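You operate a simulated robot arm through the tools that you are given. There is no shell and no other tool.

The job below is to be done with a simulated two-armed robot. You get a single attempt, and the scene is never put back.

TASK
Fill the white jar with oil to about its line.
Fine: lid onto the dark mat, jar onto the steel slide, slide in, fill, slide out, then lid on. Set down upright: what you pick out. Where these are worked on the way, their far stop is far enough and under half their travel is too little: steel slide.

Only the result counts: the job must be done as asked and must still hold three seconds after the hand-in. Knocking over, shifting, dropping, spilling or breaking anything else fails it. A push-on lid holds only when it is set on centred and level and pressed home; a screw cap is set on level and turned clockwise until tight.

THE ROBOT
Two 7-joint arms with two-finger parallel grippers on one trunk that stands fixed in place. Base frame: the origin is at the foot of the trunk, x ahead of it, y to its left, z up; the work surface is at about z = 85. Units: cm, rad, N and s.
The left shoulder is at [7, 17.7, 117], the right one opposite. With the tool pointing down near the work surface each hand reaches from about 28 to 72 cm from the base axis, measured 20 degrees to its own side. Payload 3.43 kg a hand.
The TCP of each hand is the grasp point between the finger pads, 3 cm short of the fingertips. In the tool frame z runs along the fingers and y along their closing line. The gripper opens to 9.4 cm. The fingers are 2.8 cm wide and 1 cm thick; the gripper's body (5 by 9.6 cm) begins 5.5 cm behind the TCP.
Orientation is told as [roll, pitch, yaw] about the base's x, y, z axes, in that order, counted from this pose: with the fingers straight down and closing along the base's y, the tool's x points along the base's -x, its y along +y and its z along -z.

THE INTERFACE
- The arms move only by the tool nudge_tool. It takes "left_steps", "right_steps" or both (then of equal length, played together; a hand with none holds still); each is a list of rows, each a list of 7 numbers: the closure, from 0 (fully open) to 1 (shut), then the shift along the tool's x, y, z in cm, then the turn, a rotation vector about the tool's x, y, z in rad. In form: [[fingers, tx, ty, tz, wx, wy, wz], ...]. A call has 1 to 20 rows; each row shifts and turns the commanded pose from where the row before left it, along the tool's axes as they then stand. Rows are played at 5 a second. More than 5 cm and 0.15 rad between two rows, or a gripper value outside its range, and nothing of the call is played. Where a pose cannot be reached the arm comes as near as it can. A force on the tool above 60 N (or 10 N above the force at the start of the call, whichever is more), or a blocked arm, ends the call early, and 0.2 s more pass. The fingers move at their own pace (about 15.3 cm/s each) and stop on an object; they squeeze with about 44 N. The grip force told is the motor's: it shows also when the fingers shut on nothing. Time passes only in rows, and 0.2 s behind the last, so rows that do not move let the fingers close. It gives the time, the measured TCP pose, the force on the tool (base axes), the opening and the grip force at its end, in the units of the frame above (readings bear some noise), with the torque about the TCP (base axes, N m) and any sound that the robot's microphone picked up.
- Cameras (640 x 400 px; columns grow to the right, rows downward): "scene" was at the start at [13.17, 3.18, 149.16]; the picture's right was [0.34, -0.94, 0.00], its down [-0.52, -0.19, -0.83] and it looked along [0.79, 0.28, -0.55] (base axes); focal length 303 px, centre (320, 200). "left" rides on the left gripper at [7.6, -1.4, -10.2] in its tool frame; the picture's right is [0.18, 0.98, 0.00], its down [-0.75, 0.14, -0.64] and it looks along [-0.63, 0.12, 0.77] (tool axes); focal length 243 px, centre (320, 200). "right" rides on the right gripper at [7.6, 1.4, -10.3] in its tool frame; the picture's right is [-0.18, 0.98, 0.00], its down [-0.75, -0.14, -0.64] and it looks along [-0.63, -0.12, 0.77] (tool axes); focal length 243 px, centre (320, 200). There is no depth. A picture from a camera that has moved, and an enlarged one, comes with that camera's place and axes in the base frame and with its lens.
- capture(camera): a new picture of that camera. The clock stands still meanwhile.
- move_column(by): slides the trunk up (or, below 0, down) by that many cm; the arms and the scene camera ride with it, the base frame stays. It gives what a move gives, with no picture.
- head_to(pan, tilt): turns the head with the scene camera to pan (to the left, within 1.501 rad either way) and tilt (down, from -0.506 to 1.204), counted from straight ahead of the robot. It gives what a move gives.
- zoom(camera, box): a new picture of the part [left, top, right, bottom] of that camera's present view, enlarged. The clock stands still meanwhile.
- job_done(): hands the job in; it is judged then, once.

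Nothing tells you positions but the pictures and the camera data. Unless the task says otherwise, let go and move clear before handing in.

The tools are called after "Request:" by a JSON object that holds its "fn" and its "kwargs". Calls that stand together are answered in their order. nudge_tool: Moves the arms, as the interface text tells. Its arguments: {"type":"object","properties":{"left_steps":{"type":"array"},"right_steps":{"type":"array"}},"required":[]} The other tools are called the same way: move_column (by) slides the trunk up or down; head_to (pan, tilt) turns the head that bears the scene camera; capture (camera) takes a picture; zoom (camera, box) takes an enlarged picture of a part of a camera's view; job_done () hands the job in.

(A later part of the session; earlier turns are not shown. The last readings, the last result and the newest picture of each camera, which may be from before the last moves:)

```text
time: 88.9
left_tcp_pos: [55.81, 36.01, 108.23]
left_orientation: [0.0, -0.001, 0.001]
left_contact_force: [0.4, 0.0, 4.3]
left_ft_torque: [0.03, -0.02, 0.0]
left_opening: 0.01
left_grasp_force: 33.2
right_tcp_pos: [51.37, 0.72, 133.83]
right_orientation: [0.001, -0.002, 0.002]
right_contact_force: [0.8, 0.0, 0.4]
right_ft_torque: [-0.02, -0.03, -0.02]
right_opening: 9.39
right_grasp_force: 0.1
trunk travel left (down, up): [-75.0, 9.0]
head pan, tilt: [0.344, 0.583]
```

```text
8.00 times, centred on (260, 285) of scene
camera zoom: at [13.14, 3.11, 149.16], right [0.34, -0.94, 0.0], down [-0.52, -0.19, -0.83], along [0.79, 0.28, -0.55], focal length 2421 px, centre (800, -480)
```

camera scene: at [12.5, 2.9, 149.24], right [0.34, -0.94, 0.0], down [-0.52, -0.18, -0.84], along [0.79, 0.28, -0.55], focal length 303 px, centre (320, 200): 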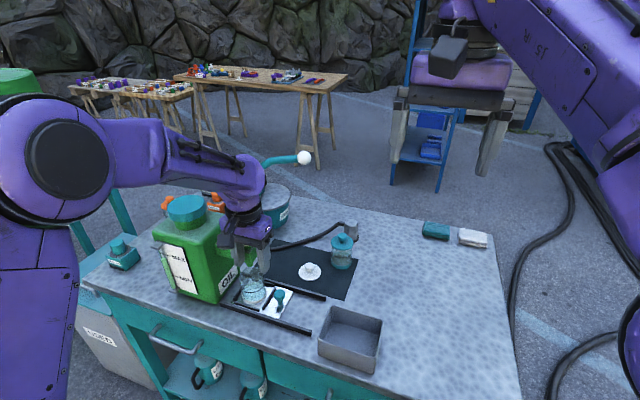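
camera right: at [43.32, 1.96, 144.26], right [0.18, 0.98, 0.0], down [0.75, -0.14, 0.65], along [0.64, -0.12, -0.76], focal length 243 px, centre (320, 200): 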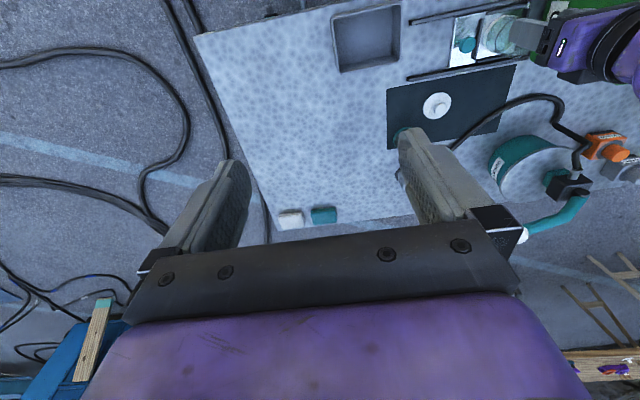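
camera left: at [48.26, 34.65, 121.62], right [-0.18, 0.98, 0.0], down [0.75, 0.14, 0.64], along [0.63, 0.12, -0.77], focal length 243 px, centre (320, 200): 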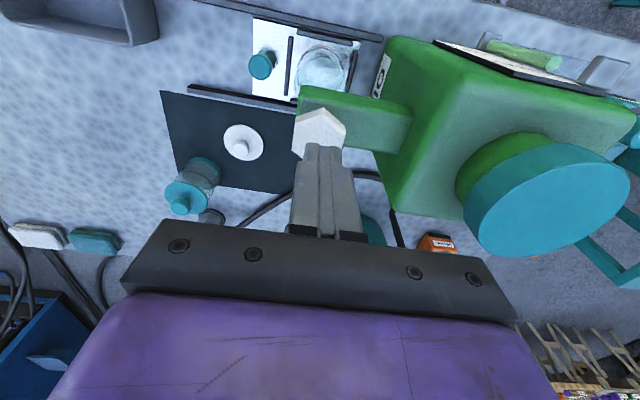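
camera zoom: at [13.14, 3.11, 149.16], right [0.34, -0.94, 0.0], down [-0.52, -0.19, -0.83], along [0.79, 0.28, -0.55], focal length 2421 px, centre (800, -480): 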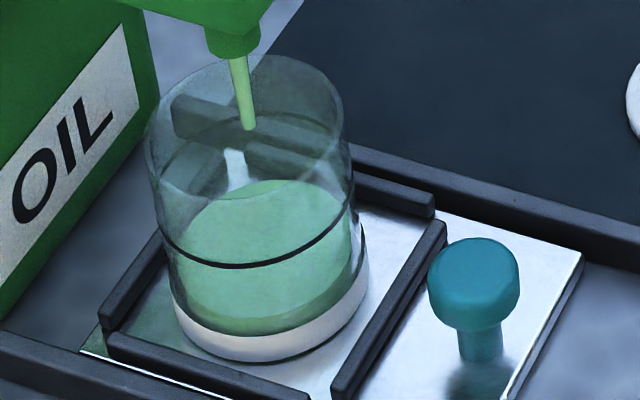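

Rising about 12 px per second with roughly 47 px left to the line. Holding for about 2.4 s more, then checking.

Request:
{"fn": "nudge_tool", "kwargs": {"left_steps": [[1, 0, 0, 0, 0, 0, 0], [1, 0, 0, 0, 0, 0, 0], [1, 0, 0, 0, 0, 0, 0], [1, 0, 0, 0, 0, 0, 0], [1, 0, 0, 0, 0, 0, 0], [1, 0, 0, 0, 0, 0, 0], [1, 0, 0, 0, 0, 0, 0], [1, 0, 0, 0, 0, 0, 0], [1, 0, 0, 0, 0, 0, 0], [1, 0, 0, 0, 0, 0, 0]]}}

Request:
{"fn": "zoom", "kwargs": {"camera": "scene", "box": [240, 260, 280, 310]}}

```text
time: 91.1
left_tcp_pos: [55.76, 36.13, 108.2]
left_orientation: [0.0, 0.0, 0.001]
left_contact_force: [1.2, -0.8, 4.4]
left_ft_torque: [-0.03, -0.04, 0.0]
left_opening: 0.03
left_grasp_force: 33.0
right_tcp_pos: [51.39, 0.66, 133.88]
right_orientation: [-0.001, -0.002, 0.001]
right_contact_force: [0.2, 0.3, -0.2]
right_ft_torque: [0.0, -0.02, -0.02]
right_opening: 9.41
right_grasp_force: 0.0
trunk travel left (down, up): [-75.0, 9.0]
head pan, tilt: [0.344, 0.583]
```

```text
8.00 times, centred on (260, 285) of scene
camera zoom: at [13.13, 3.11, 149.16], right [0.34, -0.94, 0.0], down [-0.52, -0.19, -0.83], along [0.79, 0.28, -0.55], focal length 2421 px, centre (800, -480)
```

zoom: 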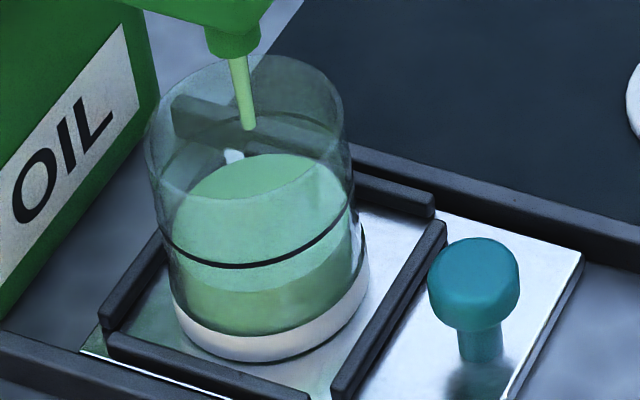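

Front edge of the oil is about 24 px below the line. Holding about 1.6 s more, then a final check.

Request:
{"fn": "nudge_tool", "kwargs": {"left_steps": [[1, 0, 0, 0, 0, 0, 0], [1, 0, 0, 0, 0, 0, 0], [1, 0, 0, 0, 0, 0, 0], [1, 0, 0, 0, 0, 0, 0], [1, 0, 0, 0, 0, 0, 0], [1, 0, 0, 0, 0, 0, 0], [1, 0, 0, 0, 0, 0, 0]]}}

Request:
{"fn": "zoom", "kwargs": {"camera": "scene", "box": [240, 260, 280, 310]}}

```text
time: 92.7
left_tcp_pos: [55.79, 35.97, 108.28]
left_orientation: [0.0, 0.002, 0.002]
left_contact_force: [1.5, -0.6, 4.5]
left_ft_torque: [0.0, -0.01, -0.01]
left_opening: 0.0
left_grasp_force: 33.2
right_tcp_pos: [51.44, 0.62, 133.91]
right_orientation: [0.0, -0.004, 0.001]
right_contact_force: [1.0, 0.0, -1.3]
right_ft_torque: [0.0, -0.01, -0.02]
right_opening: 9.4
right_grasp_force: 0.1
trunk travel left (down, up): [-75.0, 9.0]
head pan, tilt: [0.344, 0.583]
```

```text
8.00 times, centred on (260, 285) of scene
camera zoom: at [13.13, 3.12, 149.16], right [0.34, -0.94, 0.0], down [-0.52, -0.19, -0.83], along [0.79, 0.28, -0.55], focal length 2421 px, centre (800, -480)
```

zoom: 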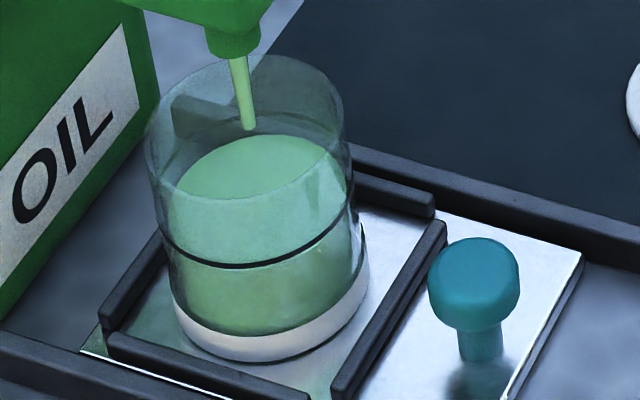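

The oil front is now essentially at the line. One more short row, then lifting off to stop the flow.

Request:
{"fn": "nudge_tool", "kwargs": {"left_steps": [[1, 0, 0, 0, 0, 0, 0], [1, 0, 0, -2.0, 0, 0, 0], [1, 0, 0, -2.0, 0, 0, 0], [1, 0, 0, 0, 0, 0, 0]]}}

Request:
{"fn": "zoom", "kwargs": {"camera": "scene", "box": [240, 260, 280, 310]}}

Request:
{"fn": "zoom", "kwargs": {"camera": "scene", "box": [210, 200, 310, 310]}}

```text
time: 93.7
left_tcp_pos: [55.89, 36.09, 112.11]
left_orientation: [-0.001, 0.0, 0.001]
left_contact_force: [0.0, 0.3, 0.1]
left_ft_torque: [0.01, -0.03, 0.02]
left_opening: 0.0
left_grasp_force: 33.1
right_tcp_pos: [51.56, 0.7, 133.89]
right_orientation: [-0.001, -0.001, 0.002]
right_contact_force: [0.2, 0.5, 0.2]
right_ft_torque: [0.06, 0.01, 0.0]
right_opening: 9.4
right_grasp_force: 0.1
trunk travel left (down, up): [-75.0, 9.0]
head pan, tilt: [0.344, 0.583]
```

```text
8.00 times, centred on (260, 285) of scene
camera zoom: at [13.21, 3.18, 149.15], right [0.34, -0.94, 0.0], down [-0.52, -0.19, -0.83], along [0.79, 0.28, -0.55], focal length 2421 px, centre (800, -480)
```

zoom: 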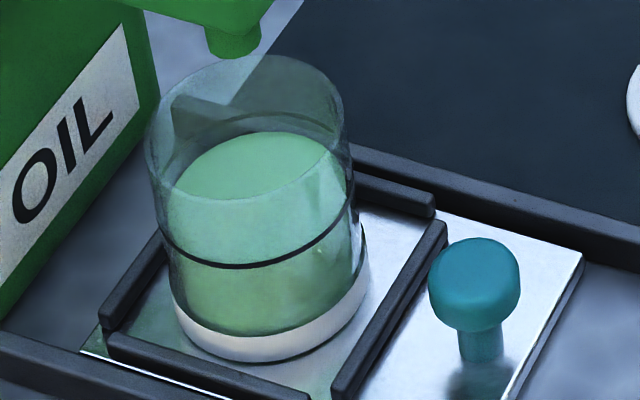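

```text
3.64 times, centred on (260, 255) of scene
camera zoom: at [13.21, 3.18, 149.15], right [0.34, -0.94, 0.0], down [-0.52, -0.19, -0.83], along [0.79, 0.28, -0.55], focal length 1101 px, centre (538, 0)
```

zoom: 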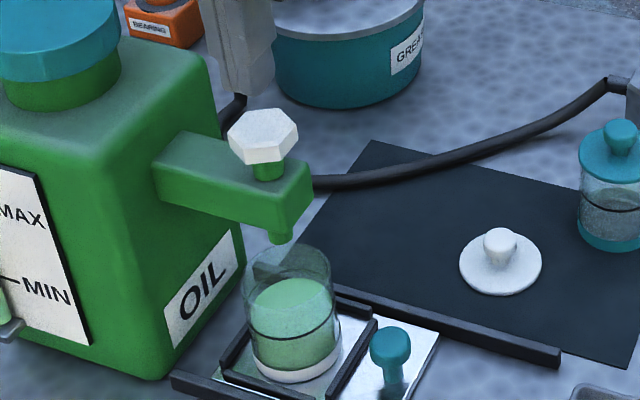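

The flow has stopped and the oil surface sits on the line. Now back to the slide knob: over at height, down at y≈20.8, then tilt forward as before.

Request:
{"fn": "nudge_tool", "kwargs": {"left_steps": [[1, 0, -2.0, -0.5, 0, 0, 0], [1, 0, -3.3, 0, 0, 0, 0], [1, 0, -3.3, 0, 0, 0, 0], [1, 0, -3.3, 0, 0, 0, 0], [1, 0, -3.3, 0, 0, 0, 0], [0.55, 0, 0, 3.0, 0, 0, 0], [0.55, 0, 0, 3.0, 0, 0, 0], [0.55, 0, 0, 3.0, 0, 0, 0], [0.55, 0, 0, 2.4, 0, 0, 0], [0.55, 0, 0, 0, 0, -0.15, 0], [0.55, 0, 0, 0, 0, -0.15, 0], [0.55, 0, 0, 0, 0, -0.15, 0], [0.55, 0, 0, 0, 0, -0.15, 0], [0.55, 0, 0, 0, 0, -0.15, 0], [0.55, 0, 0, 0, 0, 0, 0]]}}

Request:
{"fn": "capture", "kwargs": {"camera": "left"}}

Request:
{"fn": "capture", "kwargs": {"camera": "scene"}}

```text
time: 96.9
left_tcp_pos: [56.0, 20.98, 101.22]
left_orientation: [0.0, -0.751, 0.001]
left_contact_force: [-0.1, 0.3, -0.7]
left_ft_torque: [0.04, 0.01, 0.01]
left_opening: 4.22
left_grasp_force: 0.0
right_tcp_pos: [51.54, 0.74, 133.85]
right_orientation: [0.0, 0.0, 0.002]
right_contact_force: [-0.2, -0.2, -0.5]
right_ft_torque: [-0.02, 0.04, -0.01]
right_opening: 9.41
right_grasp_force: 0.1
trunk travel left (down, up): [-75.0, 9.0]
head pan, tilt: [0.344, 0.583]
```

```text
taken
camera left: at [43.36, 19.4, 103.47], right [-0.13, 0.98, -0.13], down [0.11, 0.14, 0.98], along [0.98, 0.12, -0.13], focal length 243 px, centre (320, 200)
```

left: 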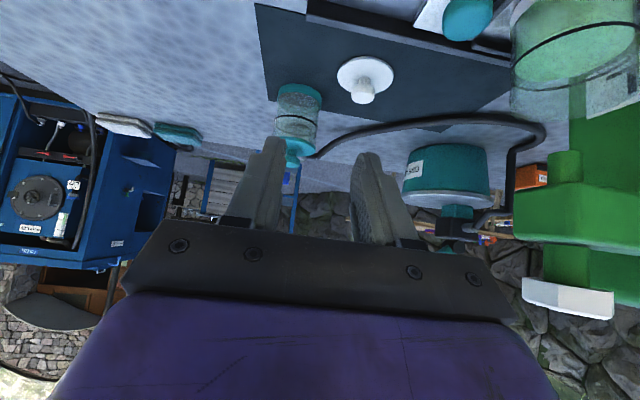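

```text
taken
camera scene: at [13.21, 3.18, 149.15], right [0.34, -0.94, 0.0], down [-0.52, -0.19, -0.83], along [0.79, 0.28, -0.55], focal length 303 px, centre (320, 200)
```

scene: 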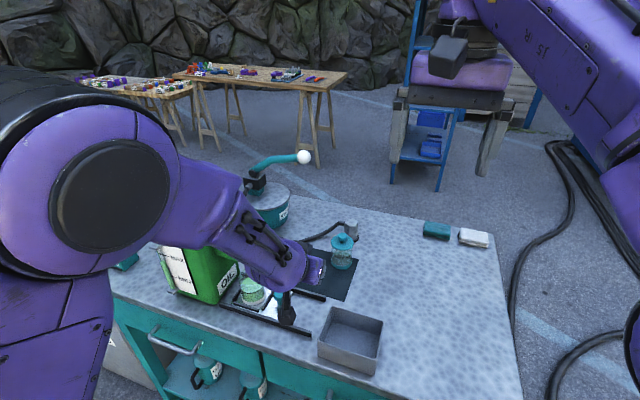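

Posture is as before. Moving to the pre-grasp point in front of the knob, now near y = 28.75.

Request:
{"fn": "nudge_tool", "kwargs": {"left_steps": [[0.55, 1.71, 1.55, 0.32, 0, 0, 0], [0.55, 1.71, 1.55, 0.32, 0, 0, 0], [0.55, 1.71, 1.55, 0.32, 0, 0, 0], [0.55, 1.71, 1.55, 0.32, 0, 0, 0], [0.55, 1.71, 1.5, 0.32, 0, 0, 0], [0.55, 0, 0, 0, 0, 0, 0]]}}

Request:
{"fn": "capture", "kwargs": {"camera": "left"}}

Request:
{"fn": "zoom", "kwargs": {"camera": "right", "box": [390, 0, 590, 120]}}

```text
time: 98.3
left_tcp_pos: [50.62, 28.45, 94.1]
left_orientation: [0.0, -0.749, -0.001]
left_contact_force: [-0.5, -1.0, 0.2]
left_ft_torque: [-0.05, 0.01, -0.05]
left_opening: 4.21
left_grasp_force: 0.0
right_tcp_pos: [51.5, 0.56, 133.73]
right_orientation: [0.0, -0.003, 0.002]
right_contact_force: [0.1, 0.1, -0.2]
right_ft_torque: [0.01, 0.0, 0.0]
right_opening: 9.43
right_grasp_force: 0.0
trunk travel left (down, up): [-75.0, 9.0]
head pan, tilt: [0.344, 0.583]
```

```text
taken
camera left: at [38.14, 27.1, 96.38], right [-0.13, 0.98, -0.13], down [0.11, 0.14, 0.98], along [0.98, 0.12, -0.13], focal length 243 px, centre (320, 200)
```

left: 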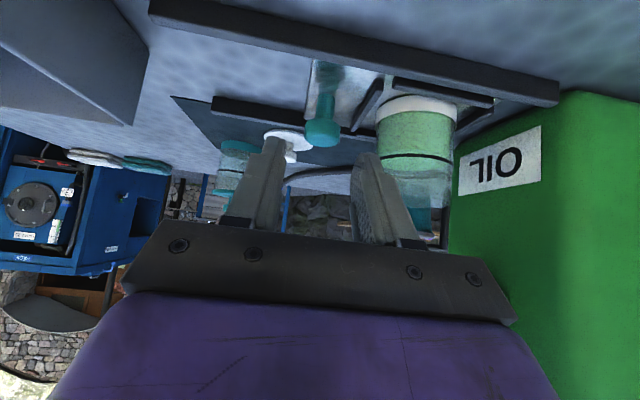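

```text
3.20 times, centred on (490, 60) of right
camera zoom: at [43.88, 2.14, 144.06], right [0.18, 0.98, 0.0], down [0.75, -0.14, 0.64], along [0.63, -0.12, -0.77], focal length 776 px, centre (-224, 648)
```

zoom: 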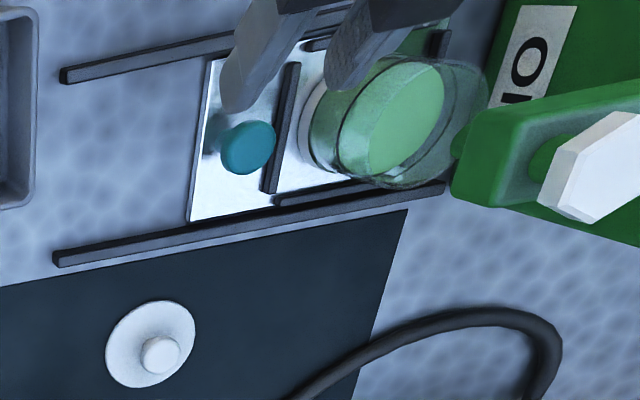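

The side view confirms the oil is level with the line. The knob is at y≈28.8; shifting 0.3 in y and advancing to grip it.

Request:
{"fn": "nudge_tool", "kwargs": {"left_steps": [[0.57, 0, 0.3, 0, 0, 0, 0], [0.57, 0, 0, 1.5, 0, 0, 0], [0.57, 0, 0, 1.5, 0, 0, 0], [0.57, 0, 0, 1.5, 0, 0, 0], [0.57, 0, 0, 1.1, 0, 0, 0], [0.57, 0, 0, 0, 0, 0, 0]]}}

Request:
{"fn": "capture", "kwargs": {"camera": "left"}}

```text
time: 99.7
left_tcp_pos: [54.5, 28.93, 90.05]
left_orientation: [-0.001, -0.751, 0.001]
left_contact_force: [0.3, -0.4, 0.1]
left_ft_torque: [-0.01, -0.01, 0.01]
left_opening: 4.04
left_grasp_force: 0.1
right_tcp_pos: [51.49, 0.7, 133.87]
right_orientation: [-0.001, -0.003, 0.002]
right_contact_force: [0.7, -0.4, 0.4]
right_ft_torque: [-0.03, -0.04, 0.01]
right_opening: 9.39
right_grasp_force: 0.1
trunk travel left (down, up): [-75.0, 9.0]
head pan, tilt: [0.344, 0.583]
```

```text
taken
camera left: at [41.96, 27.47, 92.35], right [-0.13, 0.98, -0.13], down [0.11, 0.14, 0.98], along [0.98, 0.12, -0.13], focal length 243 px, centre (320, 200)
```

left: 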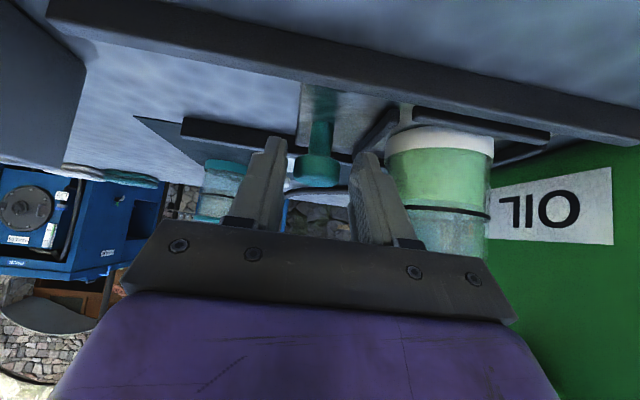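

I'll zoom on the jar from this low angle to judge the fill, while everything stands still.

Request:
{"fn": "zoom", "kwargs": {"camera": "left", "box": [370, 100, 520, 270]}}

```text
2.35 times, centred on (445, 185) of left
camera zoom: at [41.96, 27.47, 92.35], right [-0.13, 0.98, -0.13], down [0.11, 0.14, 0.98], along [0.98, 0.12, -0.13], focal length 571 px, centre (26, 235)
```

zoom: 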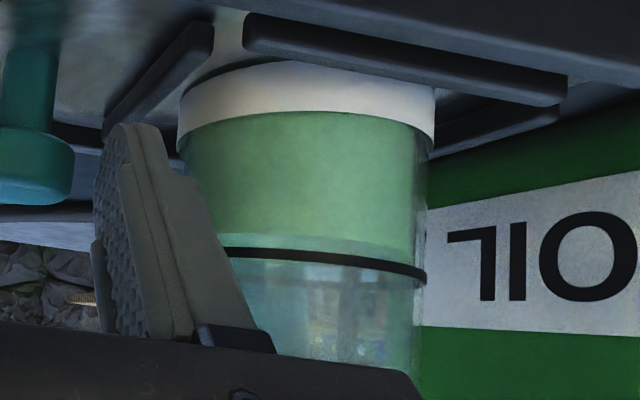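

Request:
{"fn": "zoom", "kwargs": {"camera": "left", "box": [420, 170, 490, 250]}}

Request:
{"fn": "zoom", "kwargs": {"camera": "scene", "box": [235, 255, 285, 315]}}

Request:
{"fn": "zoom", "kwargs": {"camera": "right", "box": [470, 0, 560, 70]}}

```text
5.00 times, centred on (455, 210) of left
camera zoom: at [41.96, 27.47, 92.35], right [-0.13, 0.98, -0.13], down [0.11, 0.14, 0.98], along [0.98, 0.12, -0.13], focal length 1213 px, centre (-355, 150)
```

zoom: 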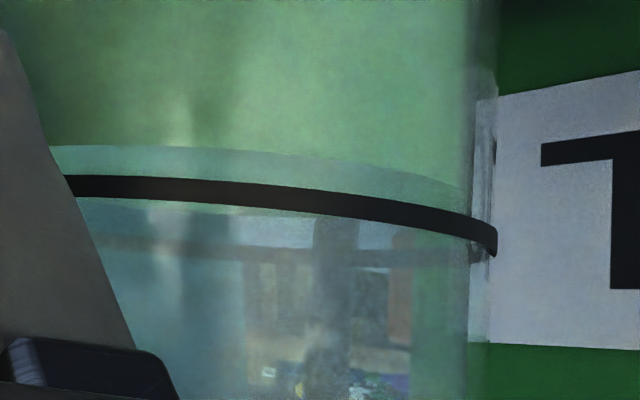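

```text
6.67 times, centred on (260, 285) of scene
camera zoom: at [13.14, 3.17, 149.16], right [0.34, -0.94, 0.0], down [-0.52, -0.19, -0.83], along [0.79, 0.28, -0.55], focal length 2018 px, centre (720, -367)
```

zoom: 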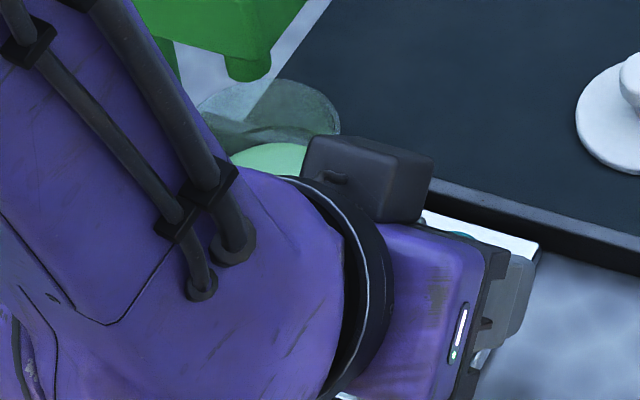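

```text
5.71 times, centred on (515, 35) of right
camera zoom: at [43.87, 2.21, 144.06], right [0.18, 0.98, 0.0], down [0.75, -0.14, 0.64], along [0.63, -0.12, -0.77], focal length 1386 px, centre (-794, 1143)
```

zoom: 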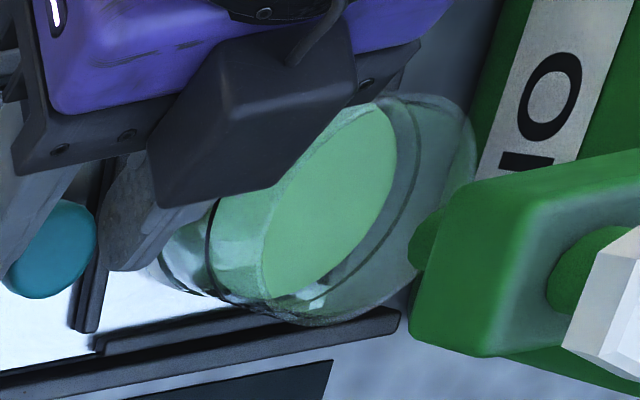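

The low-angle view shows the oil about 0.4 cm below the line. I'll top up: the flow rate was about 0.5 cm/s, so roughly 0.8 s more. First I'll back out from the knob by the same route and return above the plunger.

Request:
{"fn": "nudge_tool", "kwargs": {"left_steps": [[0.57, 0, 0, -1.5, 0, 0, 0], [0.57, 0, 0, -2.0, 0, 0, 0], [0.57, 0, 0, -2.1, 0, 0, 0], [0.57, -1.71, -1.55, -0.32, 0, 0, 0], [0.57, -1.71, -1.55, -0.32, 0, 0, 0], [0.57, -1.71, -1.55, -0.32, 0, 0, 0], [0.57, -1.71, -1.55, -0.32, 0, 0, 0], [0.57, -1.71, -1.6, -0.32, 0, 0, 0], [0.57, 0, 0, 0, 0, 0.15, 0], [0.57, 0, 0, 0, 0, 0.15, 0], [0.57, 0, 0, 0, 0, 0.15, 0], [0.57, 0, 0, 0, 0, 0.15, 0], [0.57, 0, 0, 0, 0, 0.15, 0], [1, 0, 0, -3.0, 0, 0, 0], [1, 0, 0, -3.0, 0, 0, 0], [1, 0, 0, -3.0, 0, 0, 0], [1, 0, 0, -2.4, 0, 0, 0], [1, 0, 0, 0, 0, 0, 0]]}}

Request:
{"fn": "capture", "kwargs": {"camera": "scene"}}

Request:
{"fn": "zoom", "kwargs": {"camera": "scene", "box": [240, 260, 280, 310]}}

```text
time: 103.5
left_tcp_pos: [55.85, 20.91, 112.7]
left_orientation: [-0.001, 0.0, 0.0]
left_contact_force: [0.7, 0.0, 0.8]
left_ft_torque: [-0.04, 0.02, -0.02]
left_opening: 0.0
left_grasp_force: 33.0
right_tcp_pos: [51.56, 0.64, 133.79]
right_orientation: [0.001, -0.001, 0.001]
right_contact_force: [-0.2, 0.2, 0.0]
right_ft_torque: [0.01, 0.02, 0.02]
right_opening: 9.39
right_grasp_force: 0.0
trunk travel left (down, up): [-75.0, 9.0]
head pan, tilt: [0.344, 0.583]
```

```text
taken
camera scene: at [13.2, 3.17, 149.15], right [0.34, -0.94, 0.0], down [-0.52, -0.19, -0.83], along [0.79, 0.28, -0.55], focal length 303 px, centre (320, 200)
```

scene: 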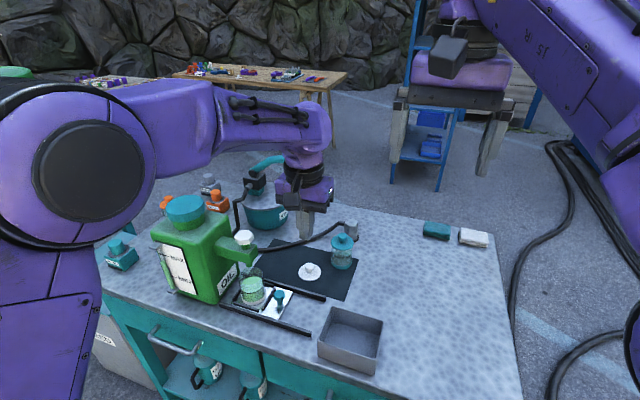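

```text
8.00 times, centred on (260, 285) of scene
camera zoom: at [13.2, 3.17, 149.15], right [0.34, -0.94, 0.0], down [-0.52, -0.19, -0.83], along [0.79, 0.28, -0.55], focal length 2421 px, centre (800, -480)
```

zoom: 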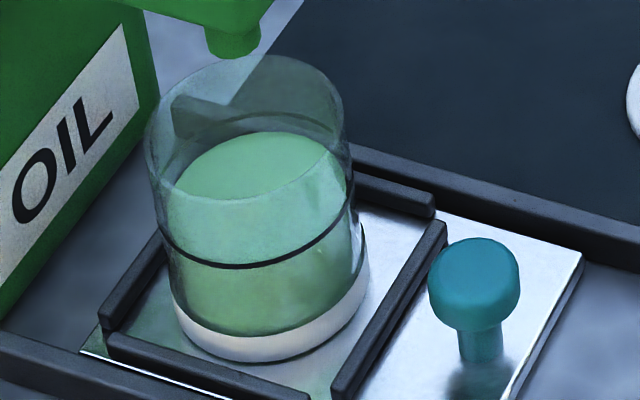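

The far-side arc of the line shows the oil still roughly 0.5 cm low. Moving back above the plunger and down to just touching it.

Request:
{"fn": "nudge_tool", "kwargs": {"left_steps": [[1, 0, 3.0, 0, 0, 0, 0], [1, 0, 3.1, 0, 0, 0, 0], [1, 0, 3.1, 0, 0, 0, 0], [1, 0, 3.1, 0, 0, 0, 0], [1, 0, 2.8, 0, 0, 0, 0], [1, 0, 0, 1.5, 0, 0, 0], [1, 0, 0, 1.5, 0, 0, 0], [1, 0, 0, 0.7, 0, 0, 0], [1, 0, 0, 0, 0, 0, 0]]}}

Request:
{"fn": "zoom", "kwargs": {"camera": "scene", "box": [220, 220, 300, 320]}}

Request:
{"fn": "capture", "kwargs": {"camera": "left"}}

```text
time: 105.5
left_tcp_pos: [55.9, 36.07, 109.08]
left_orientation: [0.001, 0.0, 0.0]
left_contact_force: [0.6, 0.4, 1.5]
left_ft_torque: [0.01, -0.05, 0.0]
left_opening: 0.01
left_grasp_force: 32.5
right_tcp_pos: [51.45, 0.72, 133.82]
right_orientation: [0.001, -0.003, 0.003]
right_contact_force: [0.9, 0.4, -1.0]
right_ft_torque: [0.0, 0.02, -0.02]
right_opening: 9.38
right_grasp_force: 0.1
trunk travel left (down, up): [-75.0, 9.0]
head pan, tilt: [0.344, 0.583]
```

```text
4.00 times, centred on (260, 270) of scene
camera zoom: at [13.16, 3.17, 149.16], right [0.34, -0.94, 0.0], down [-0.52, -0.19, -0.83], along [0.79, 0.28, -0.55], focal length 1211 px, centre (560, -80)
```

zoom: 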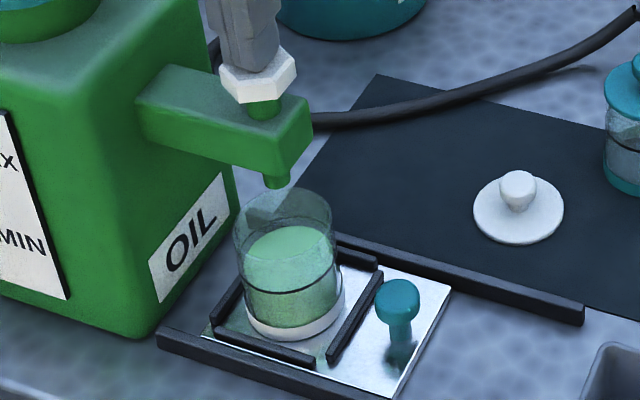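

```text
taken
camera left: at [48.31, 34.62, 119.14], right [-0.18, 0.98, 0.0], down [0.75, 0.14, 0.64], along [0.63, 0.12, -0.77], focal length 243 px, centre (320, 200)
```

left: 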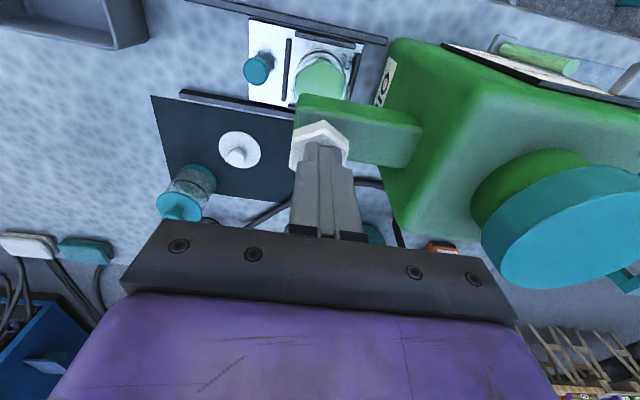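

Touching the plunger top. Lowering to just above the click point first.

Request:
{"fn": "nudge_tool", "kwargs": {"left_steps": [[1, 0, 0, 0.25, 0, 0, 0], [1, 0, 0, 0.25, 0, 0, 0], [1, 0, 0, 0, 0, 0, 0]]}}

```text
time: 106.3
left_tcp_pos: [55.82, 36.18, 108.52]
left_orientation: [0.001, 0.0, -0.001]
left_contact_force: [1.8, -0.8, 3.2]
left_ft_torque: [-0.03, -0.01, -0.03]
left_opening: 0.0
left_grasp_force: 33.1
right_tcp_pos: [51.45, 0.59, 133.83]
right_orientation: [0.001, -0.002, 0.003]
right_contact_force: [0.0, -0.5, 0.4]
right_ft_torque: [0.02, 0.01, -0.03]
right_opening: 9.43
right_grasp_force: 0.1
trunk travel left (down, up): [-75.0, 9.0]
head pan, tilt: [0.344, 0.583]
```

No click yet. Now pressing through the click and holding about half a second.

Request:
{"fn": "nudge_tool", "kwargs": {"left_steps": [[1, 0, 0, 0.4, 0, 0, 0], [1, 0, 0, 0, 0, 0, 0]]}}

Request:
{"fn": "zoom", "kwargs": {"camera": "scene", "box": [240, 260, 280, 310]}}

```text
time: 106.9
left_tcp_pos: [55.85, 35.98, 107.99]
left_orientation: [-0.001, 0.001, -0.001]
left_contact_force: [1.7, -0.8, 3.9]
left_ft_torque: [-0.04, -0.07, 0.02]
left_opening: 0.0
left_grasp_force: 33.4
right_tcp_pos: [51.38, 0.82, 133.95]
right_orientation: [0.0, -0.003, 0.001]
right_contact_force: [0.1, 0.0, -0.4]
right_ft_torque: [0.03, -0.01, 0.0]
right_opening: 9.41
right_grasp_force: 0.0
trunk travel left (down, up): [-75.0, 9.0]
head pan, tilt: [0.344, 0.583]
heard: click
```

```text
8.00 times, centred on (260, 285) of scene
camera zoom: at [13.16, 3.11, 149.16], right [0.34, -0.94, 0.0], down [-0.52, -0.19, -0.83], along [0.79, 0.28, -0.55], focal length 2421 px, centre (800, -480)
```

zoom: 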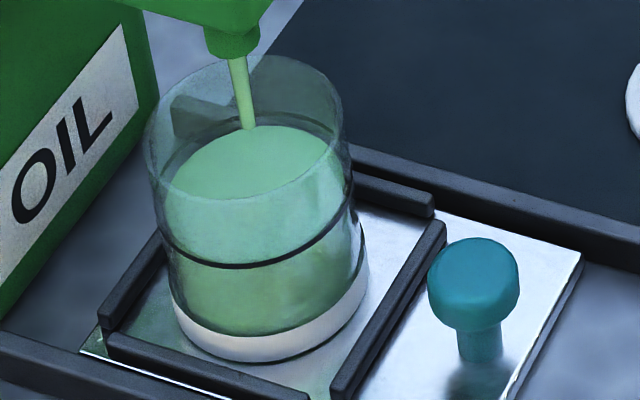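

A bit more: two more rows, then lift off.

Request:
{"fn": "nudge_tool", "kwargs": {"left_steps": [[1, 0, 0, 0, 0, 0, 0], [1, 0, 0, 0, 0, 0, 0], [1, 0, 0, -2.0, 0, 0, 0], [1, 0, 0, -2.0, 0, 0, 0], [1, 0, 0, 0, 0, 0, 0]]}}

Request:
{"fn": "zoom", "kwargs": {"camera": "scene", "box": [240, 260, 280, 310]}}

Request:
{"fn": "zoom", "kwargs": {"camera": "scene", "box": [245, 265, 270, 300]}}

```text
time: 108.1
left_tcp_pos: [55.97, 36.23, 111.94]
left_orientation: [-0.002, 0.001, 0.0]
left_contact_force: [0.0, -0.1, 0.9]
left_ft_torque: [-0.01, -0.04, -0.01]
left_opening: 0.01
left_grasp_force: 32.6
right_tcp_pos: [51.59, 0.8, 133.82]
right_orientation: [0.0, -0.002, 0.001]
right_contact_force: [0.0, 0.5, 0.4]
right_ft_torque: [0.03, 0.0, 0.02]
right_opening: 9.39
right_grasp_force: 0.0
trunk travel left (down, up): [-75.0, 9.0]
head pan, tilt: [0.344, 0.583]
```

```text
8.00 times, centred on (260, 285) of scene
camera zoom: at [13.2, 3.19, 149.15], right [0.34, -0.94, 0.0], down [-0.52, -0.19, -0.83], along [0.79, 0.28, -0.55], focal length 2421 px, centre (800, -480)
```

zoom: 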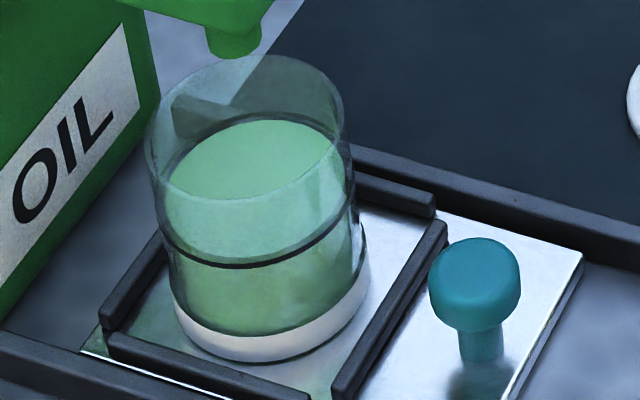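

```text
11.43 times, centred on (258, 282) of scene
camera zoom: at [13.2, 3.19, 149.15], right [0.34, -0.94, 0.0], down [-0.52, -0.19, -0.83], along [0.79, 0.28, -0.55], focal length 3459 px, centre (1034, -743)
```

zoom: 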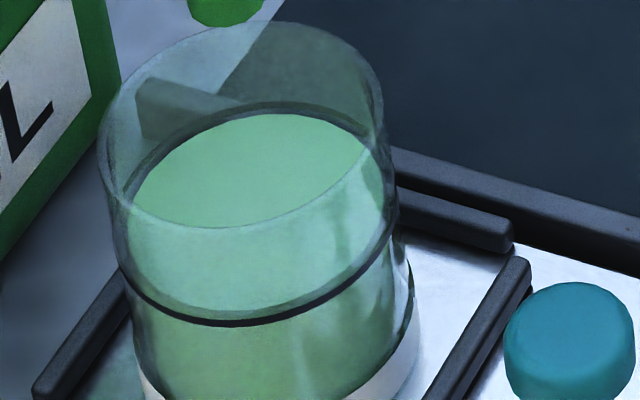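

The oil surface now sits concentric inside the line ring, so the fill is right. Back to the slide knob by the same route.

Request:
{"fn": "nudge_tool", "kwargs": {"left_steps": [[1, 0, -2.1, -0.5, 0, 0, 0], [1, 0, -3.3, 0, 0, 0, 0], [1, 0, -3.3, 0, 0, 0, 0], [1, 0, -3.3, 0, 0, 0, 0], [1, 0, -3.3, 0, 0, 0, 0], [0.55, 0, 0, 3.0, 0, 0, 0], [0.55, 0, 0, 3.0, 0, 0, 0], [0.55, 0, 0, 3.0, 0, 0, 0], [0.55, 0, 0, 2.2, 0, 0, 0], [0.55, 0, 0, 0, 0, -0.15, 0], [0.55, 0, 0, 0, 0, -0.15, 0], [0.55, 0, 0, 0, 0, -0.15, 0], [0.55, 0, 0, 0, 0, -0.15, 0], [0.55, 0, 0, 0, 0, -0.15, 0], [0.55, 0, 0, 0, 0, 0, 0]]}}

Request:
{"fn": "nudge_tool", "kwargs": {"left_steps": [[0.55, 1.71, 1.55, 0.32, 0, 0, 0], [0.55, 1.71, 1.55, 0.32, 0, 0, 0], [0.55, 1.71, 1.55, 0.32, 0, 0, 0], [0.55, 1.71, 1.55, 0.32, 0, 0, 0], [0.55, 1.71, 1.55, 0.32, 0, 0, 0], [0.55, 0, 0, 0, 0, 0, 0]]}}

Request:
{"fn": "capture", "kwargs": {"camera": "left"}}

Request:
{"fn": "zoom", "kwargs": {"camera": "left", "box": [350, 70, 500, 230]}}

```text
time: 111.3
left_tcp_pos: [55.8, 20.93, 101.35]
left_orientation: [-0.001, -0.751, -0.001]
left_contact_force: [0.0, -0.5, 0.1]
left_ft_torque: [0.01, 0.01, -0.04]
left_opening: 4.23
left_grasp_force: 0.0
right_tcp_pos: [51.51, 0.67, 133.68]
right_orientation: [0.0, -0.002, 0.002]
right_contact_force: [0.9, -0.2, 0.0]
right_ft_torque: [0.01, -0.04, 0.02]
right_opening: 9.41
right_grasp_force: 0.1
trunk travel left (down, up): [-75.0, 9.0]
head pan, tilt: [0.344, 0.583]
```

```text
time: 112.7
left_tcp_pos: [50.72, 28.67, 94.26]
left_orientation: [0.001, -0.752, 0.001]
left_contact_force: [-0.1, -0.1, -0.4]
left_ft_torque: [0.02, 0.0, -0.02]
left_opening: 4.25
left_grasp_force: 0.1
right_tcp_pos: [51.45, 0.67, 133.71]
right_orientation: [0.001, -0.003, 0.001]
right_contact_force: [-1.0, -0.1, -0.5]
right_ft_torque: [-0.01, -0.04, 0.01]
right_opening: 9.39
right_grasp_force: 0.1
trunk travel left (down, up): [-75.0, 9.0]
head pan, tilt: [0.344, 0.583]
```

```text
taken
camera left: at [38.12, 27.19, 96.57], right [-0.13, 0.98, -0.13], down [0.11, 0.14, 0.98], along [0.98, 0.12, -0.13], focal length 243 px, centre (320, 200)
```

left: 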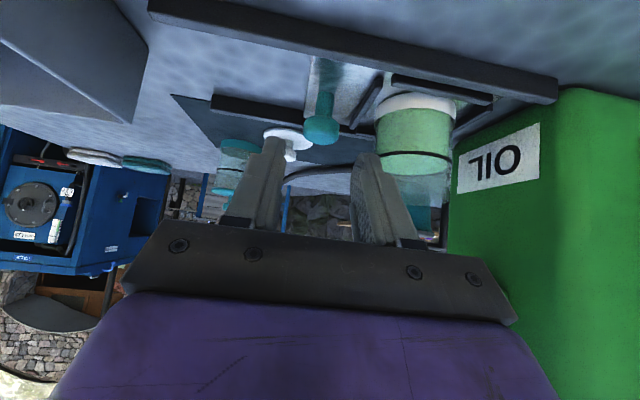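

```text
2.50 times, centred on (425, 150) of left
camera zoom: at [38.12, 27.19, 96.57], right [-0.13, 0.98, -0.13], down [0.11, 0.14, 0.98], along [0.98, 0.12, -0.13], focal length 606 px, centre (58, 325)
```

zoom: 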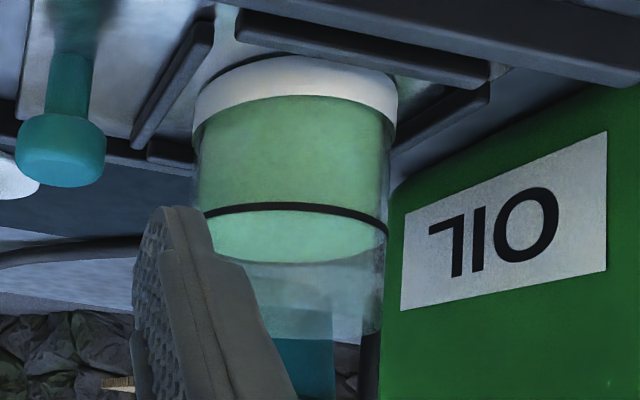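

From the side the oil meets the line exactly. Now advancing to grip the knob.

Request:
{"fn": "nudge_tool", "kwargs": {"left_steps": [[0.57, 0, 0.22, 0, 0, 0, 0], [0.57, 0, 0, 1.5, 0, 0, 0], [0.57, 0, 0, 1.5, 0, 0, 0], [0.57, 0, 0, 1.5, 0, 0, 0], [0.57, 0, 0, 1.1, 0, 0, 0], [0.57, 0, 0, 0, 0, 0, 0], [1, 0, 0, 0, 0, 0, 0], [1, 0, 0, 0, 0, 0, 0], [1, 0, 0, 0, 0, 0, 0]]}}

Request:
{"fn": "capture", "kwargs": {"camera": "left"}}

```text
time: 114.7
left_tcp_pos: [54.55, 28.79, 90.31]
left_orientation: [-0.001, -0.749, 0.0]
left_contact_force: [1.3, -5.0, -5.0]
left_ft_torque: [-0.15, -0.73, -0.15]
left_opening: 2.75
left_grasp_force: 44.8
right_tcp_pos: [51.64, 0.52, 133.73]
right_orientation: [0.001, -0.002, 0.001]
right_contact_force: [1.1, -0.1, -0.1]
right_ft_torque: [0.05, -0.01, -0.04]
right_opening: 9.39
right_grasp_force: 0.1
trunk travel left (down, up): [-75.0, 9.0]
head pan, tilt: [0.344, 0.583]
```

```text
taken
camera left: at [41.98, 27.34, 92.56], right [-0.13, 0.98, -0.13], down [0.11, 0.14, 0.98], along [0.98, 0.12, -0.13], focal length 243 px, centre (320, 200)
```

left: 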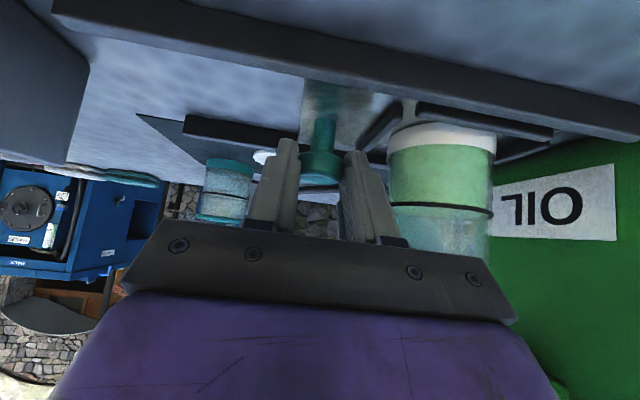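

Gripped. Pulling the slide out smoothly toward −y.

Request:
{"fn": "nudge_tool", "kwargs": {"left_steps": [[1, 0, -0.15, 0, 0, 0, 0], [1, 0, -0.25, 0, 0, 0, 0], [1, 0, -0.35, 0, 0, 0, 0], [1, 0, -0.4, 0, 0, 0, 0], [1, 0, -0.4, 0, 0, 0, 0], [1, 0, -0.4, 0, 0, 0, 0], [1, 0, -0.4, 0, 0, 0, 0], [1, 0, -0.4, 0, 0, 0, 0], [1, 0, -0.4, 0, 0, 0, 0], [1, 0, -0.35, 0, 0, 0, 0], [1, 0, -0.3, 0, 0, 0, 0], [1, 0, -0.2, 0, 0, 0, 0], [1, 0, 0, 0, 0, 0, 0]]}}

Request:
{"fn": "capture", "kwargs": {"camera": "left"}}

Request:
{"fn": "zoom", "kwargs": {"camera": "right", "box": [380, 0, 600, 130]}}

Request:
{"fn": "zoom", "kwargs": {"camera": "scene", "box": [210, 220, 380, 360]}}

```text
time: 117.5
left_tcp_pos: [54.44, 24.73, 90.3]
left_orientation: [-0.003, -0.751, 0.0]
left_contact_force: [-1.4, 0.2, 2.8]
left_ft_torque: [-0.15, 0.06, 0.13]
left_opening: 2.75
left_grasp_force: 45.0
right_tcp_pos: [51.48, 0.66, 133.93]
right_orientation: [-0.001, -0.003, 0.002]
right_contact_force: [-0.6, -0.5, 0.5]
right_ft_torque: [-0.03, 0.02, 0.02]
right_opening: 9.4
right_grasp_force: 0.0
trunk travel left (down, up): [-75.0, 9.0]
head pan, tilt: [0.344, 0.583]
```

```text
taken
camera left: at [41.98, 23.3, 92.55], right [-0.13, 0.98, -0.13], down [0.11, 0.14, 0.98], along [0.98, 0.12, -0.13], focal length 243 px, centre (320, 200)
```

left: 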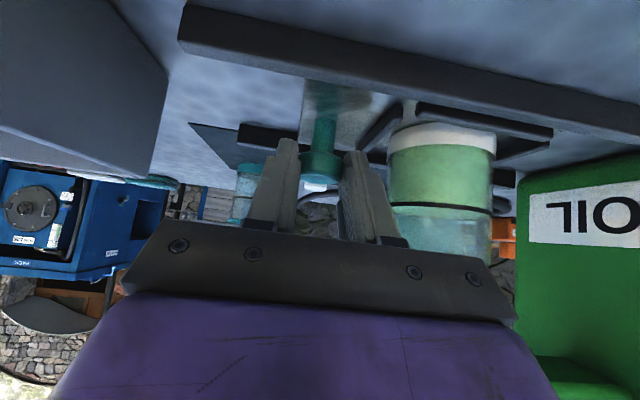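

```text
2.91 times, centred on (490, 65) of right
camera zoom: at [43.82, 2.19, 144.08], right [0.18, 0.98, 0.0], down [0.75, -0.14, 0.64], along [0.63, -0.12, -0.76], focal length 706 px, centre (-174, 593)
```

zoom: 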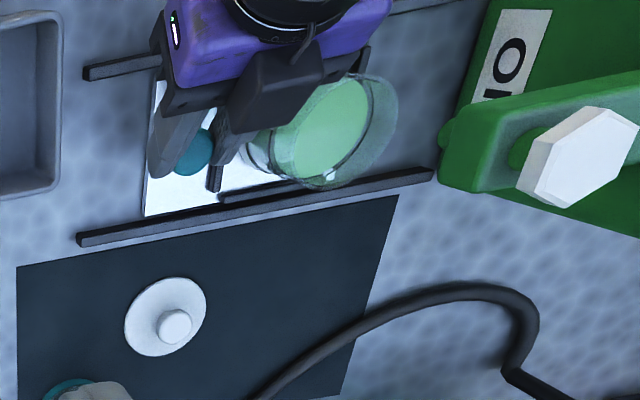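

```text
2.86 times, centred on (295, 290) of scene
camera zoom: at [13.09, 3.15, 149.17], right [0.34, -0.94, 0.0], down [-0.52, -0.19, -0.83], along [0.79, 0.28, -0.55], focal length 865 px, centre (391, -57)
```

zoom: 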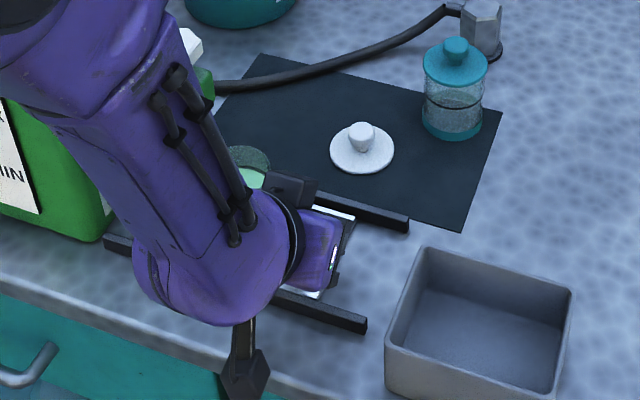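

Sliding out nicely with the jar in place. Continuing to the outer end.

Request:
{"fn": "nudge_tool", "kwargs": {"left_steps": [[1, 0, -0.15, 0, 0, 0, 0], [1, 0, -0.25, 0, 0, 0, 0], [1, 0, -0.35, 0, 0, 0, 0], [1, 0, -0.4, 0, 0, 0, 0], [1, 0, -0.4, 0, 0, 0, 0], [1, 0, -0.4, 0, 0, 0, 0], [1, 0, -0.4, 0, 0, 0, 0], [1, 0, -0.4, 0, 0, 0, 0], [1, 0, -0.4, 0, 0, 0, 0], [1, 0, -0.35, 0, 0, 0, 0], [1, 0, -0.3, 0, 0, 0, 0], [1, 0, -0.25, 0, 0, 0, 0], [1, 0, -0.2, 0, 0, 0, 0], [1, 0, -0.15, 0, 0, 0, 0], [1, 0, 0, 0, 0, 0, 0]]}}

Request:
{"fn": "capture", "kwargs": {"camera": "left"}}

Request:
{"fn": "zoom", "kwargs": {"camera": "right", "box": [380, 0, 600, 130]}}

```text
time: 120.7
left_tcp_pos: [54.4, 20.28, 90.42]
left_orientation: [0.001, -0.752, 0.0]
left_contact_force: [3.7, 0.0, 10.3]
left_ft_torque: [0.0, 0.04, -0.02]
left_opening: 2.73
left_grasp_force: 45.1
right_tcp_pos: [51.46, 0.67, 133.87]
right_orientation: [-0.001, -0.004, 0.003]
right_contact_force: [0.2, 0.6, -0.5]
right_ft_torque: [0.02, 0.0, -0.01]
right_opening: 9.4
right_grasp_force: 0.0
trunk travel left (down, up): [-75.0, 9.0]
head pan, tilt: [0.344, 0.583]
```

```text
taken
camera left: at [41.97, 18.91, 92.52], right [-0.13, 0.98, -0.13], down [0.11, 0.14, 0.98], along [0.98, 0.12, -0.13], focal length 243 px, centre (320, 200)
```

left: 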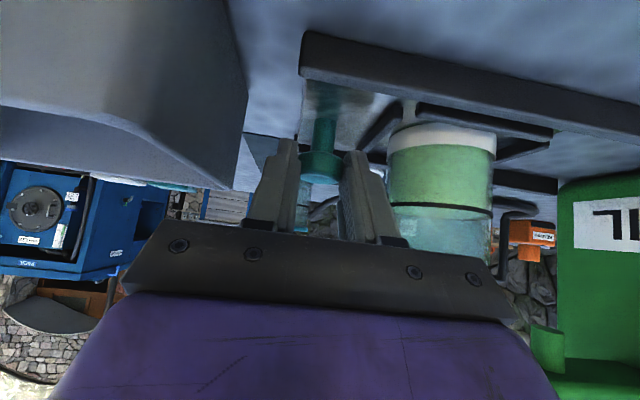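

```text
2.91 times, centred on (490, 65) of right
camera zoom: at [43.83, 2.12, 144.08], right [0.18, 0.98, 0.0], down [0.75, -0.14, 0.64], along [0.63, -0.12, -0.76], focal length 706 px, centre (-174, 593)
```

zoom: 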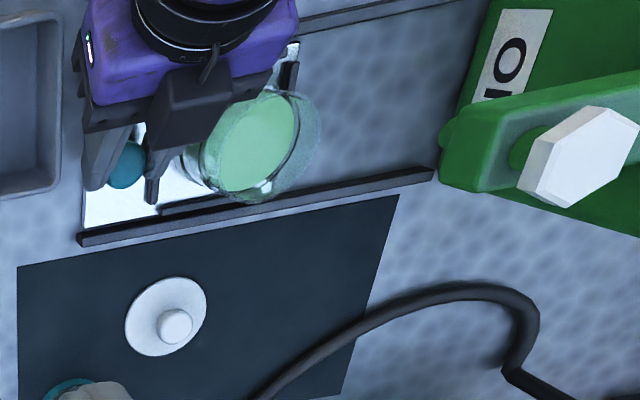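

The plate end is level with the rail ends, as at the start. A gentle extra tug will confirm the outer stop.

Request:
{"fn": "nudge_tool", "kwargs": {"left_steps": [[1, 0, -0.15, 0, 0, 0, 0], [1, 0, -0.15, 0, 0, 0, 0], [1, 0, 0, 0, 0, 0, 0]]}}

```text
time: 121.5
left_tcp_pos: [54.6, 20.24, 90.27]
left_orientation: [-0.003, -0.753, 0.003]
left_contact_force: [4.6, 7.5, 15.4]
left_ft_torque: [0.32, 0.38, 0.1]
left_opening: 2.76
left_grasp_force: 45.0
right_tcp_pos: [51.4, 0.93, 133.84]
right_orientation: [0.0, -0.003, 0.002]
right_contact_force: [0.3, 0.3, -0.2]
right_ft_torque: [0.0, -0.02, -0.01]
right_opening: 9.4
right_grasp_force: 0.1
trunk travel left (down, up): [-75.0, 9.0]
head pan, tilt: [0.344, 0.583]
```

The stop is confirmed (7.5 N, no more motion). Releasing the knob, retreating, and rising to a safe height.

Request:
{"fn": "nudge_tool", "kwargs": {"left_steps": [[1, 0, 0.25, 0, 0, 0, 0], [0.57, 0, 0, 0, 0, 0, 0], [0.57, 0, 0, 0, 0, 0, 0], [0.57, 0, 0, -1.5, 0, 0, 0], [0.57, 0, 0, -2.0, 0, 0, 0], [0.57, 0, 0, -2.1, 0, 0, 0], [0.57, -1.71, 0, -0.32, 0, 0, 0], [0.57, -1.71, 0, -0.32, 0, 0, 0], [0.57, -1.71, 0, -0.32, 0, 0, 0], [0.57, -1.71, 0, -0.32, 0, 0, 0], [0.57, -1.71, 0, -0.32, 0, 0, 0], [0.57, 0, 0, 0, 0, 0.15, 0], [0.57, 0, 0, 0, 0, 0.15, 0], [0.57, 0, 0, 0, 0, 0, 0]]}}

Request:
{"fn": "capture", "kwargs": {"camera": "left"}}

Request:
{"fn": "zoom", "kwargs": {"camera": "scene", "box": [210, 220, 380, 360]}}

Request:
{"fn": "zoom", "kwargs": {"camera": "right", "box": [380, 0, 600, 130]}}

```text
time: 124.5
left_tcp_pos: [55.93, 20.42, 101.31]
left_orientation: [0.0, -0.45, 0.0]
left_contact_force: [-0.3, -0.8, 0.3]
left_ft_torque: [-0.01, 0.03, 0.02]
left_opening: 4.05
left_grasp_force: 0.1
right_tcp_pos: [51.48, 0.78, 133.88]
right_orientation: [0.001, -0.003, 0.002]
right_contact_force: [0.1, -0.1, 0.6]
right_ft_torque: [0.01, -0.02, -0.01]
right_opening: 9.41
right_grasp_force: 0.2
trunk travel left (down, up): [-75.0, 9.0]
head pan, tilt: [0.344, 0.583]
```

```text
taken
camera left: at [44.61, 18.89, 107.21], right [-0.17, 0.98, -0.08], down [0.4, 0.14, 0.91], along [0.9, 0.12, -0.42], focal length 243 px, centre (320, 200)
```

left: 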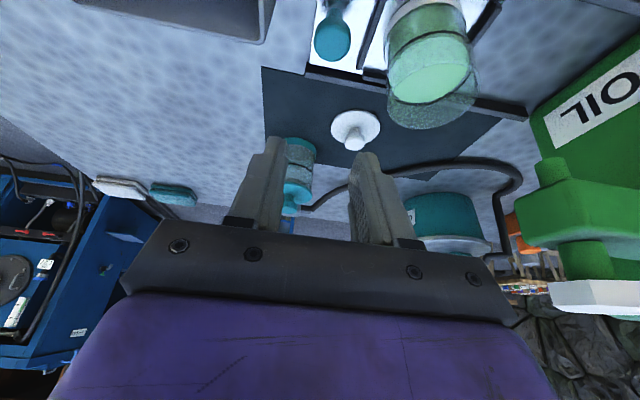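

```text
2.86 times, centred on (295, 290) of scene
camera zoom: at [13.13, 3.17, 149.16], right [0.34, -0.94, 0.0], down [-0.52, -0.19, -0.83], along [0.79, 0.28, -0.55], focal length 865 px, centre (391, -57)
```

zoom: 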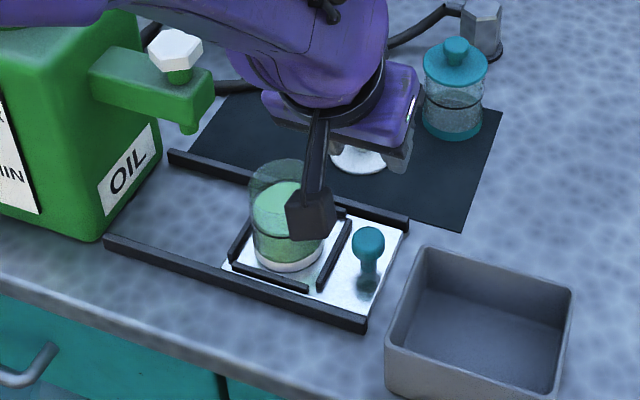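

```text
2.91 times, centred on (490, 65) of right
camera zoom: at [43.87, 2.21, 144.06], right [0.18, 0.98, 0.0], down [0.75, -0.14, 0.64], along [0.63, -0.12, -0.77], focal length 706 px, centre (-174, 593)
```

zoom: 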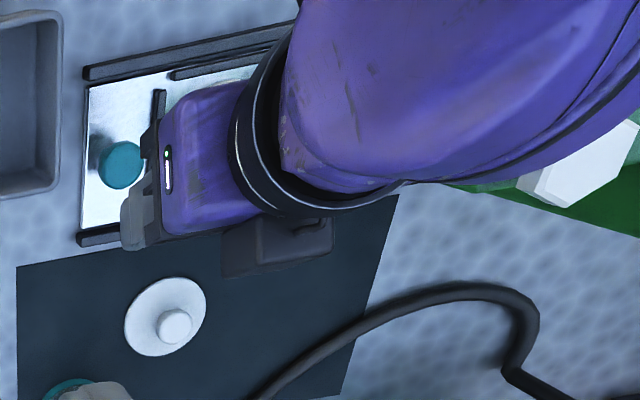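

All good: slide is out, jar filled, lid on the mat. Now moving over the lid's knob, near (68.2, 25.8), tilted 0.45 as when I set it down.

Request:
{"fn": "nudge_tool", "kwargs": {"left_steps": [[0.5, -2.17, 1.35, 2.24, 0, 0, 0], [0.5, -2.17, 1.35, 2.24, 0, 0, 0], [0.5, -2.17, 1.35, 2.24, 0, 0, 0], [0.5, -2.17, 1.35, 2.24, 0, 0, 0], [0.5, 0, 0, 0, 0, 0, 0]]}}

Request:
{"fn": "capture", "kwargs": {"camera": "left"}}

Request:
{"fn": "zoom", "kwargs": {"camera": "scene", "box": [250, 220, 370, 300]}}

```text
time: 125.7
left_tcp_pos: [67.32, 25.92, 96.97]
left_orientation: [-0.001, -0.45, -0.001]
left_contact_force: [-0.6, -0.2, 0.3]
left_ft_torque: [0.02, -0.01, -0.02]
left_opening: 4.7
left_grasp_force: 0.0
right_tcp_pos: [51.45, 0.73, 133.76]
right_orientation: [-0.002, -0.003, 0.002]
right_contact_force: [-0.2, 0.3, 0.2]
right_ft_torque: [0.0, -0.04, 0.0]
right_opening: 9.36
right_grasp_force: 0.0
trunk travel left (down, up): [-75.0, 9.0]
head pan, tilt: [0.344, 0.583]
```

```text
taken
camera left: at [56.1, 24.41, 102.89], right [-0.17, 0.98, -0.08], down [0.4, 0.14, 0.91], along [0.9, 0.12, -0.42], focal length 243 px, centre (320, 200)
```

left: 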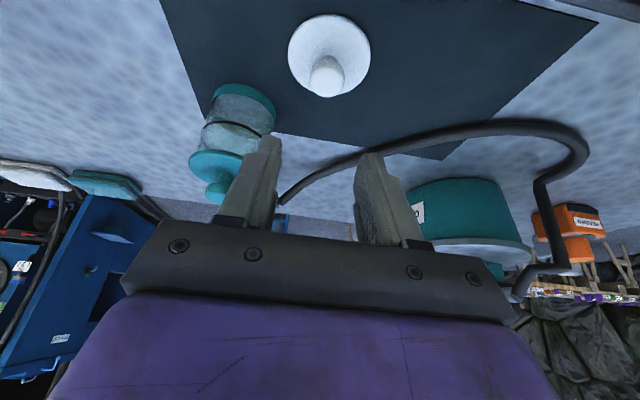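

```text
5.00 times, centred on (310, 260) of scene
camera zoom: at [13.07, 3.12, 149.17], right [0.34, -0.94, 0.0], down [-0.52, -0.19, -0.83], along [0.79, 0.28, -0.55], focal length 1513 px, centre (370, -100)
```

zoom: 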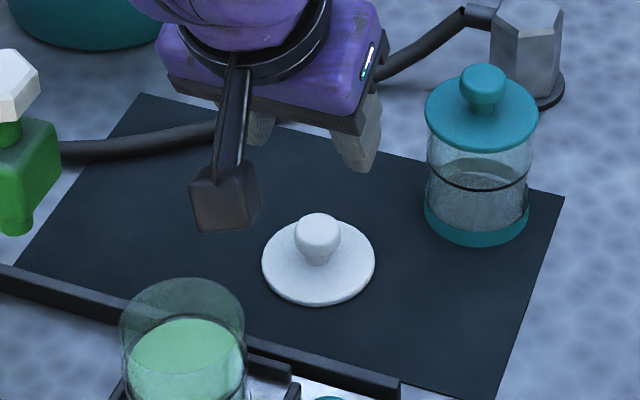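

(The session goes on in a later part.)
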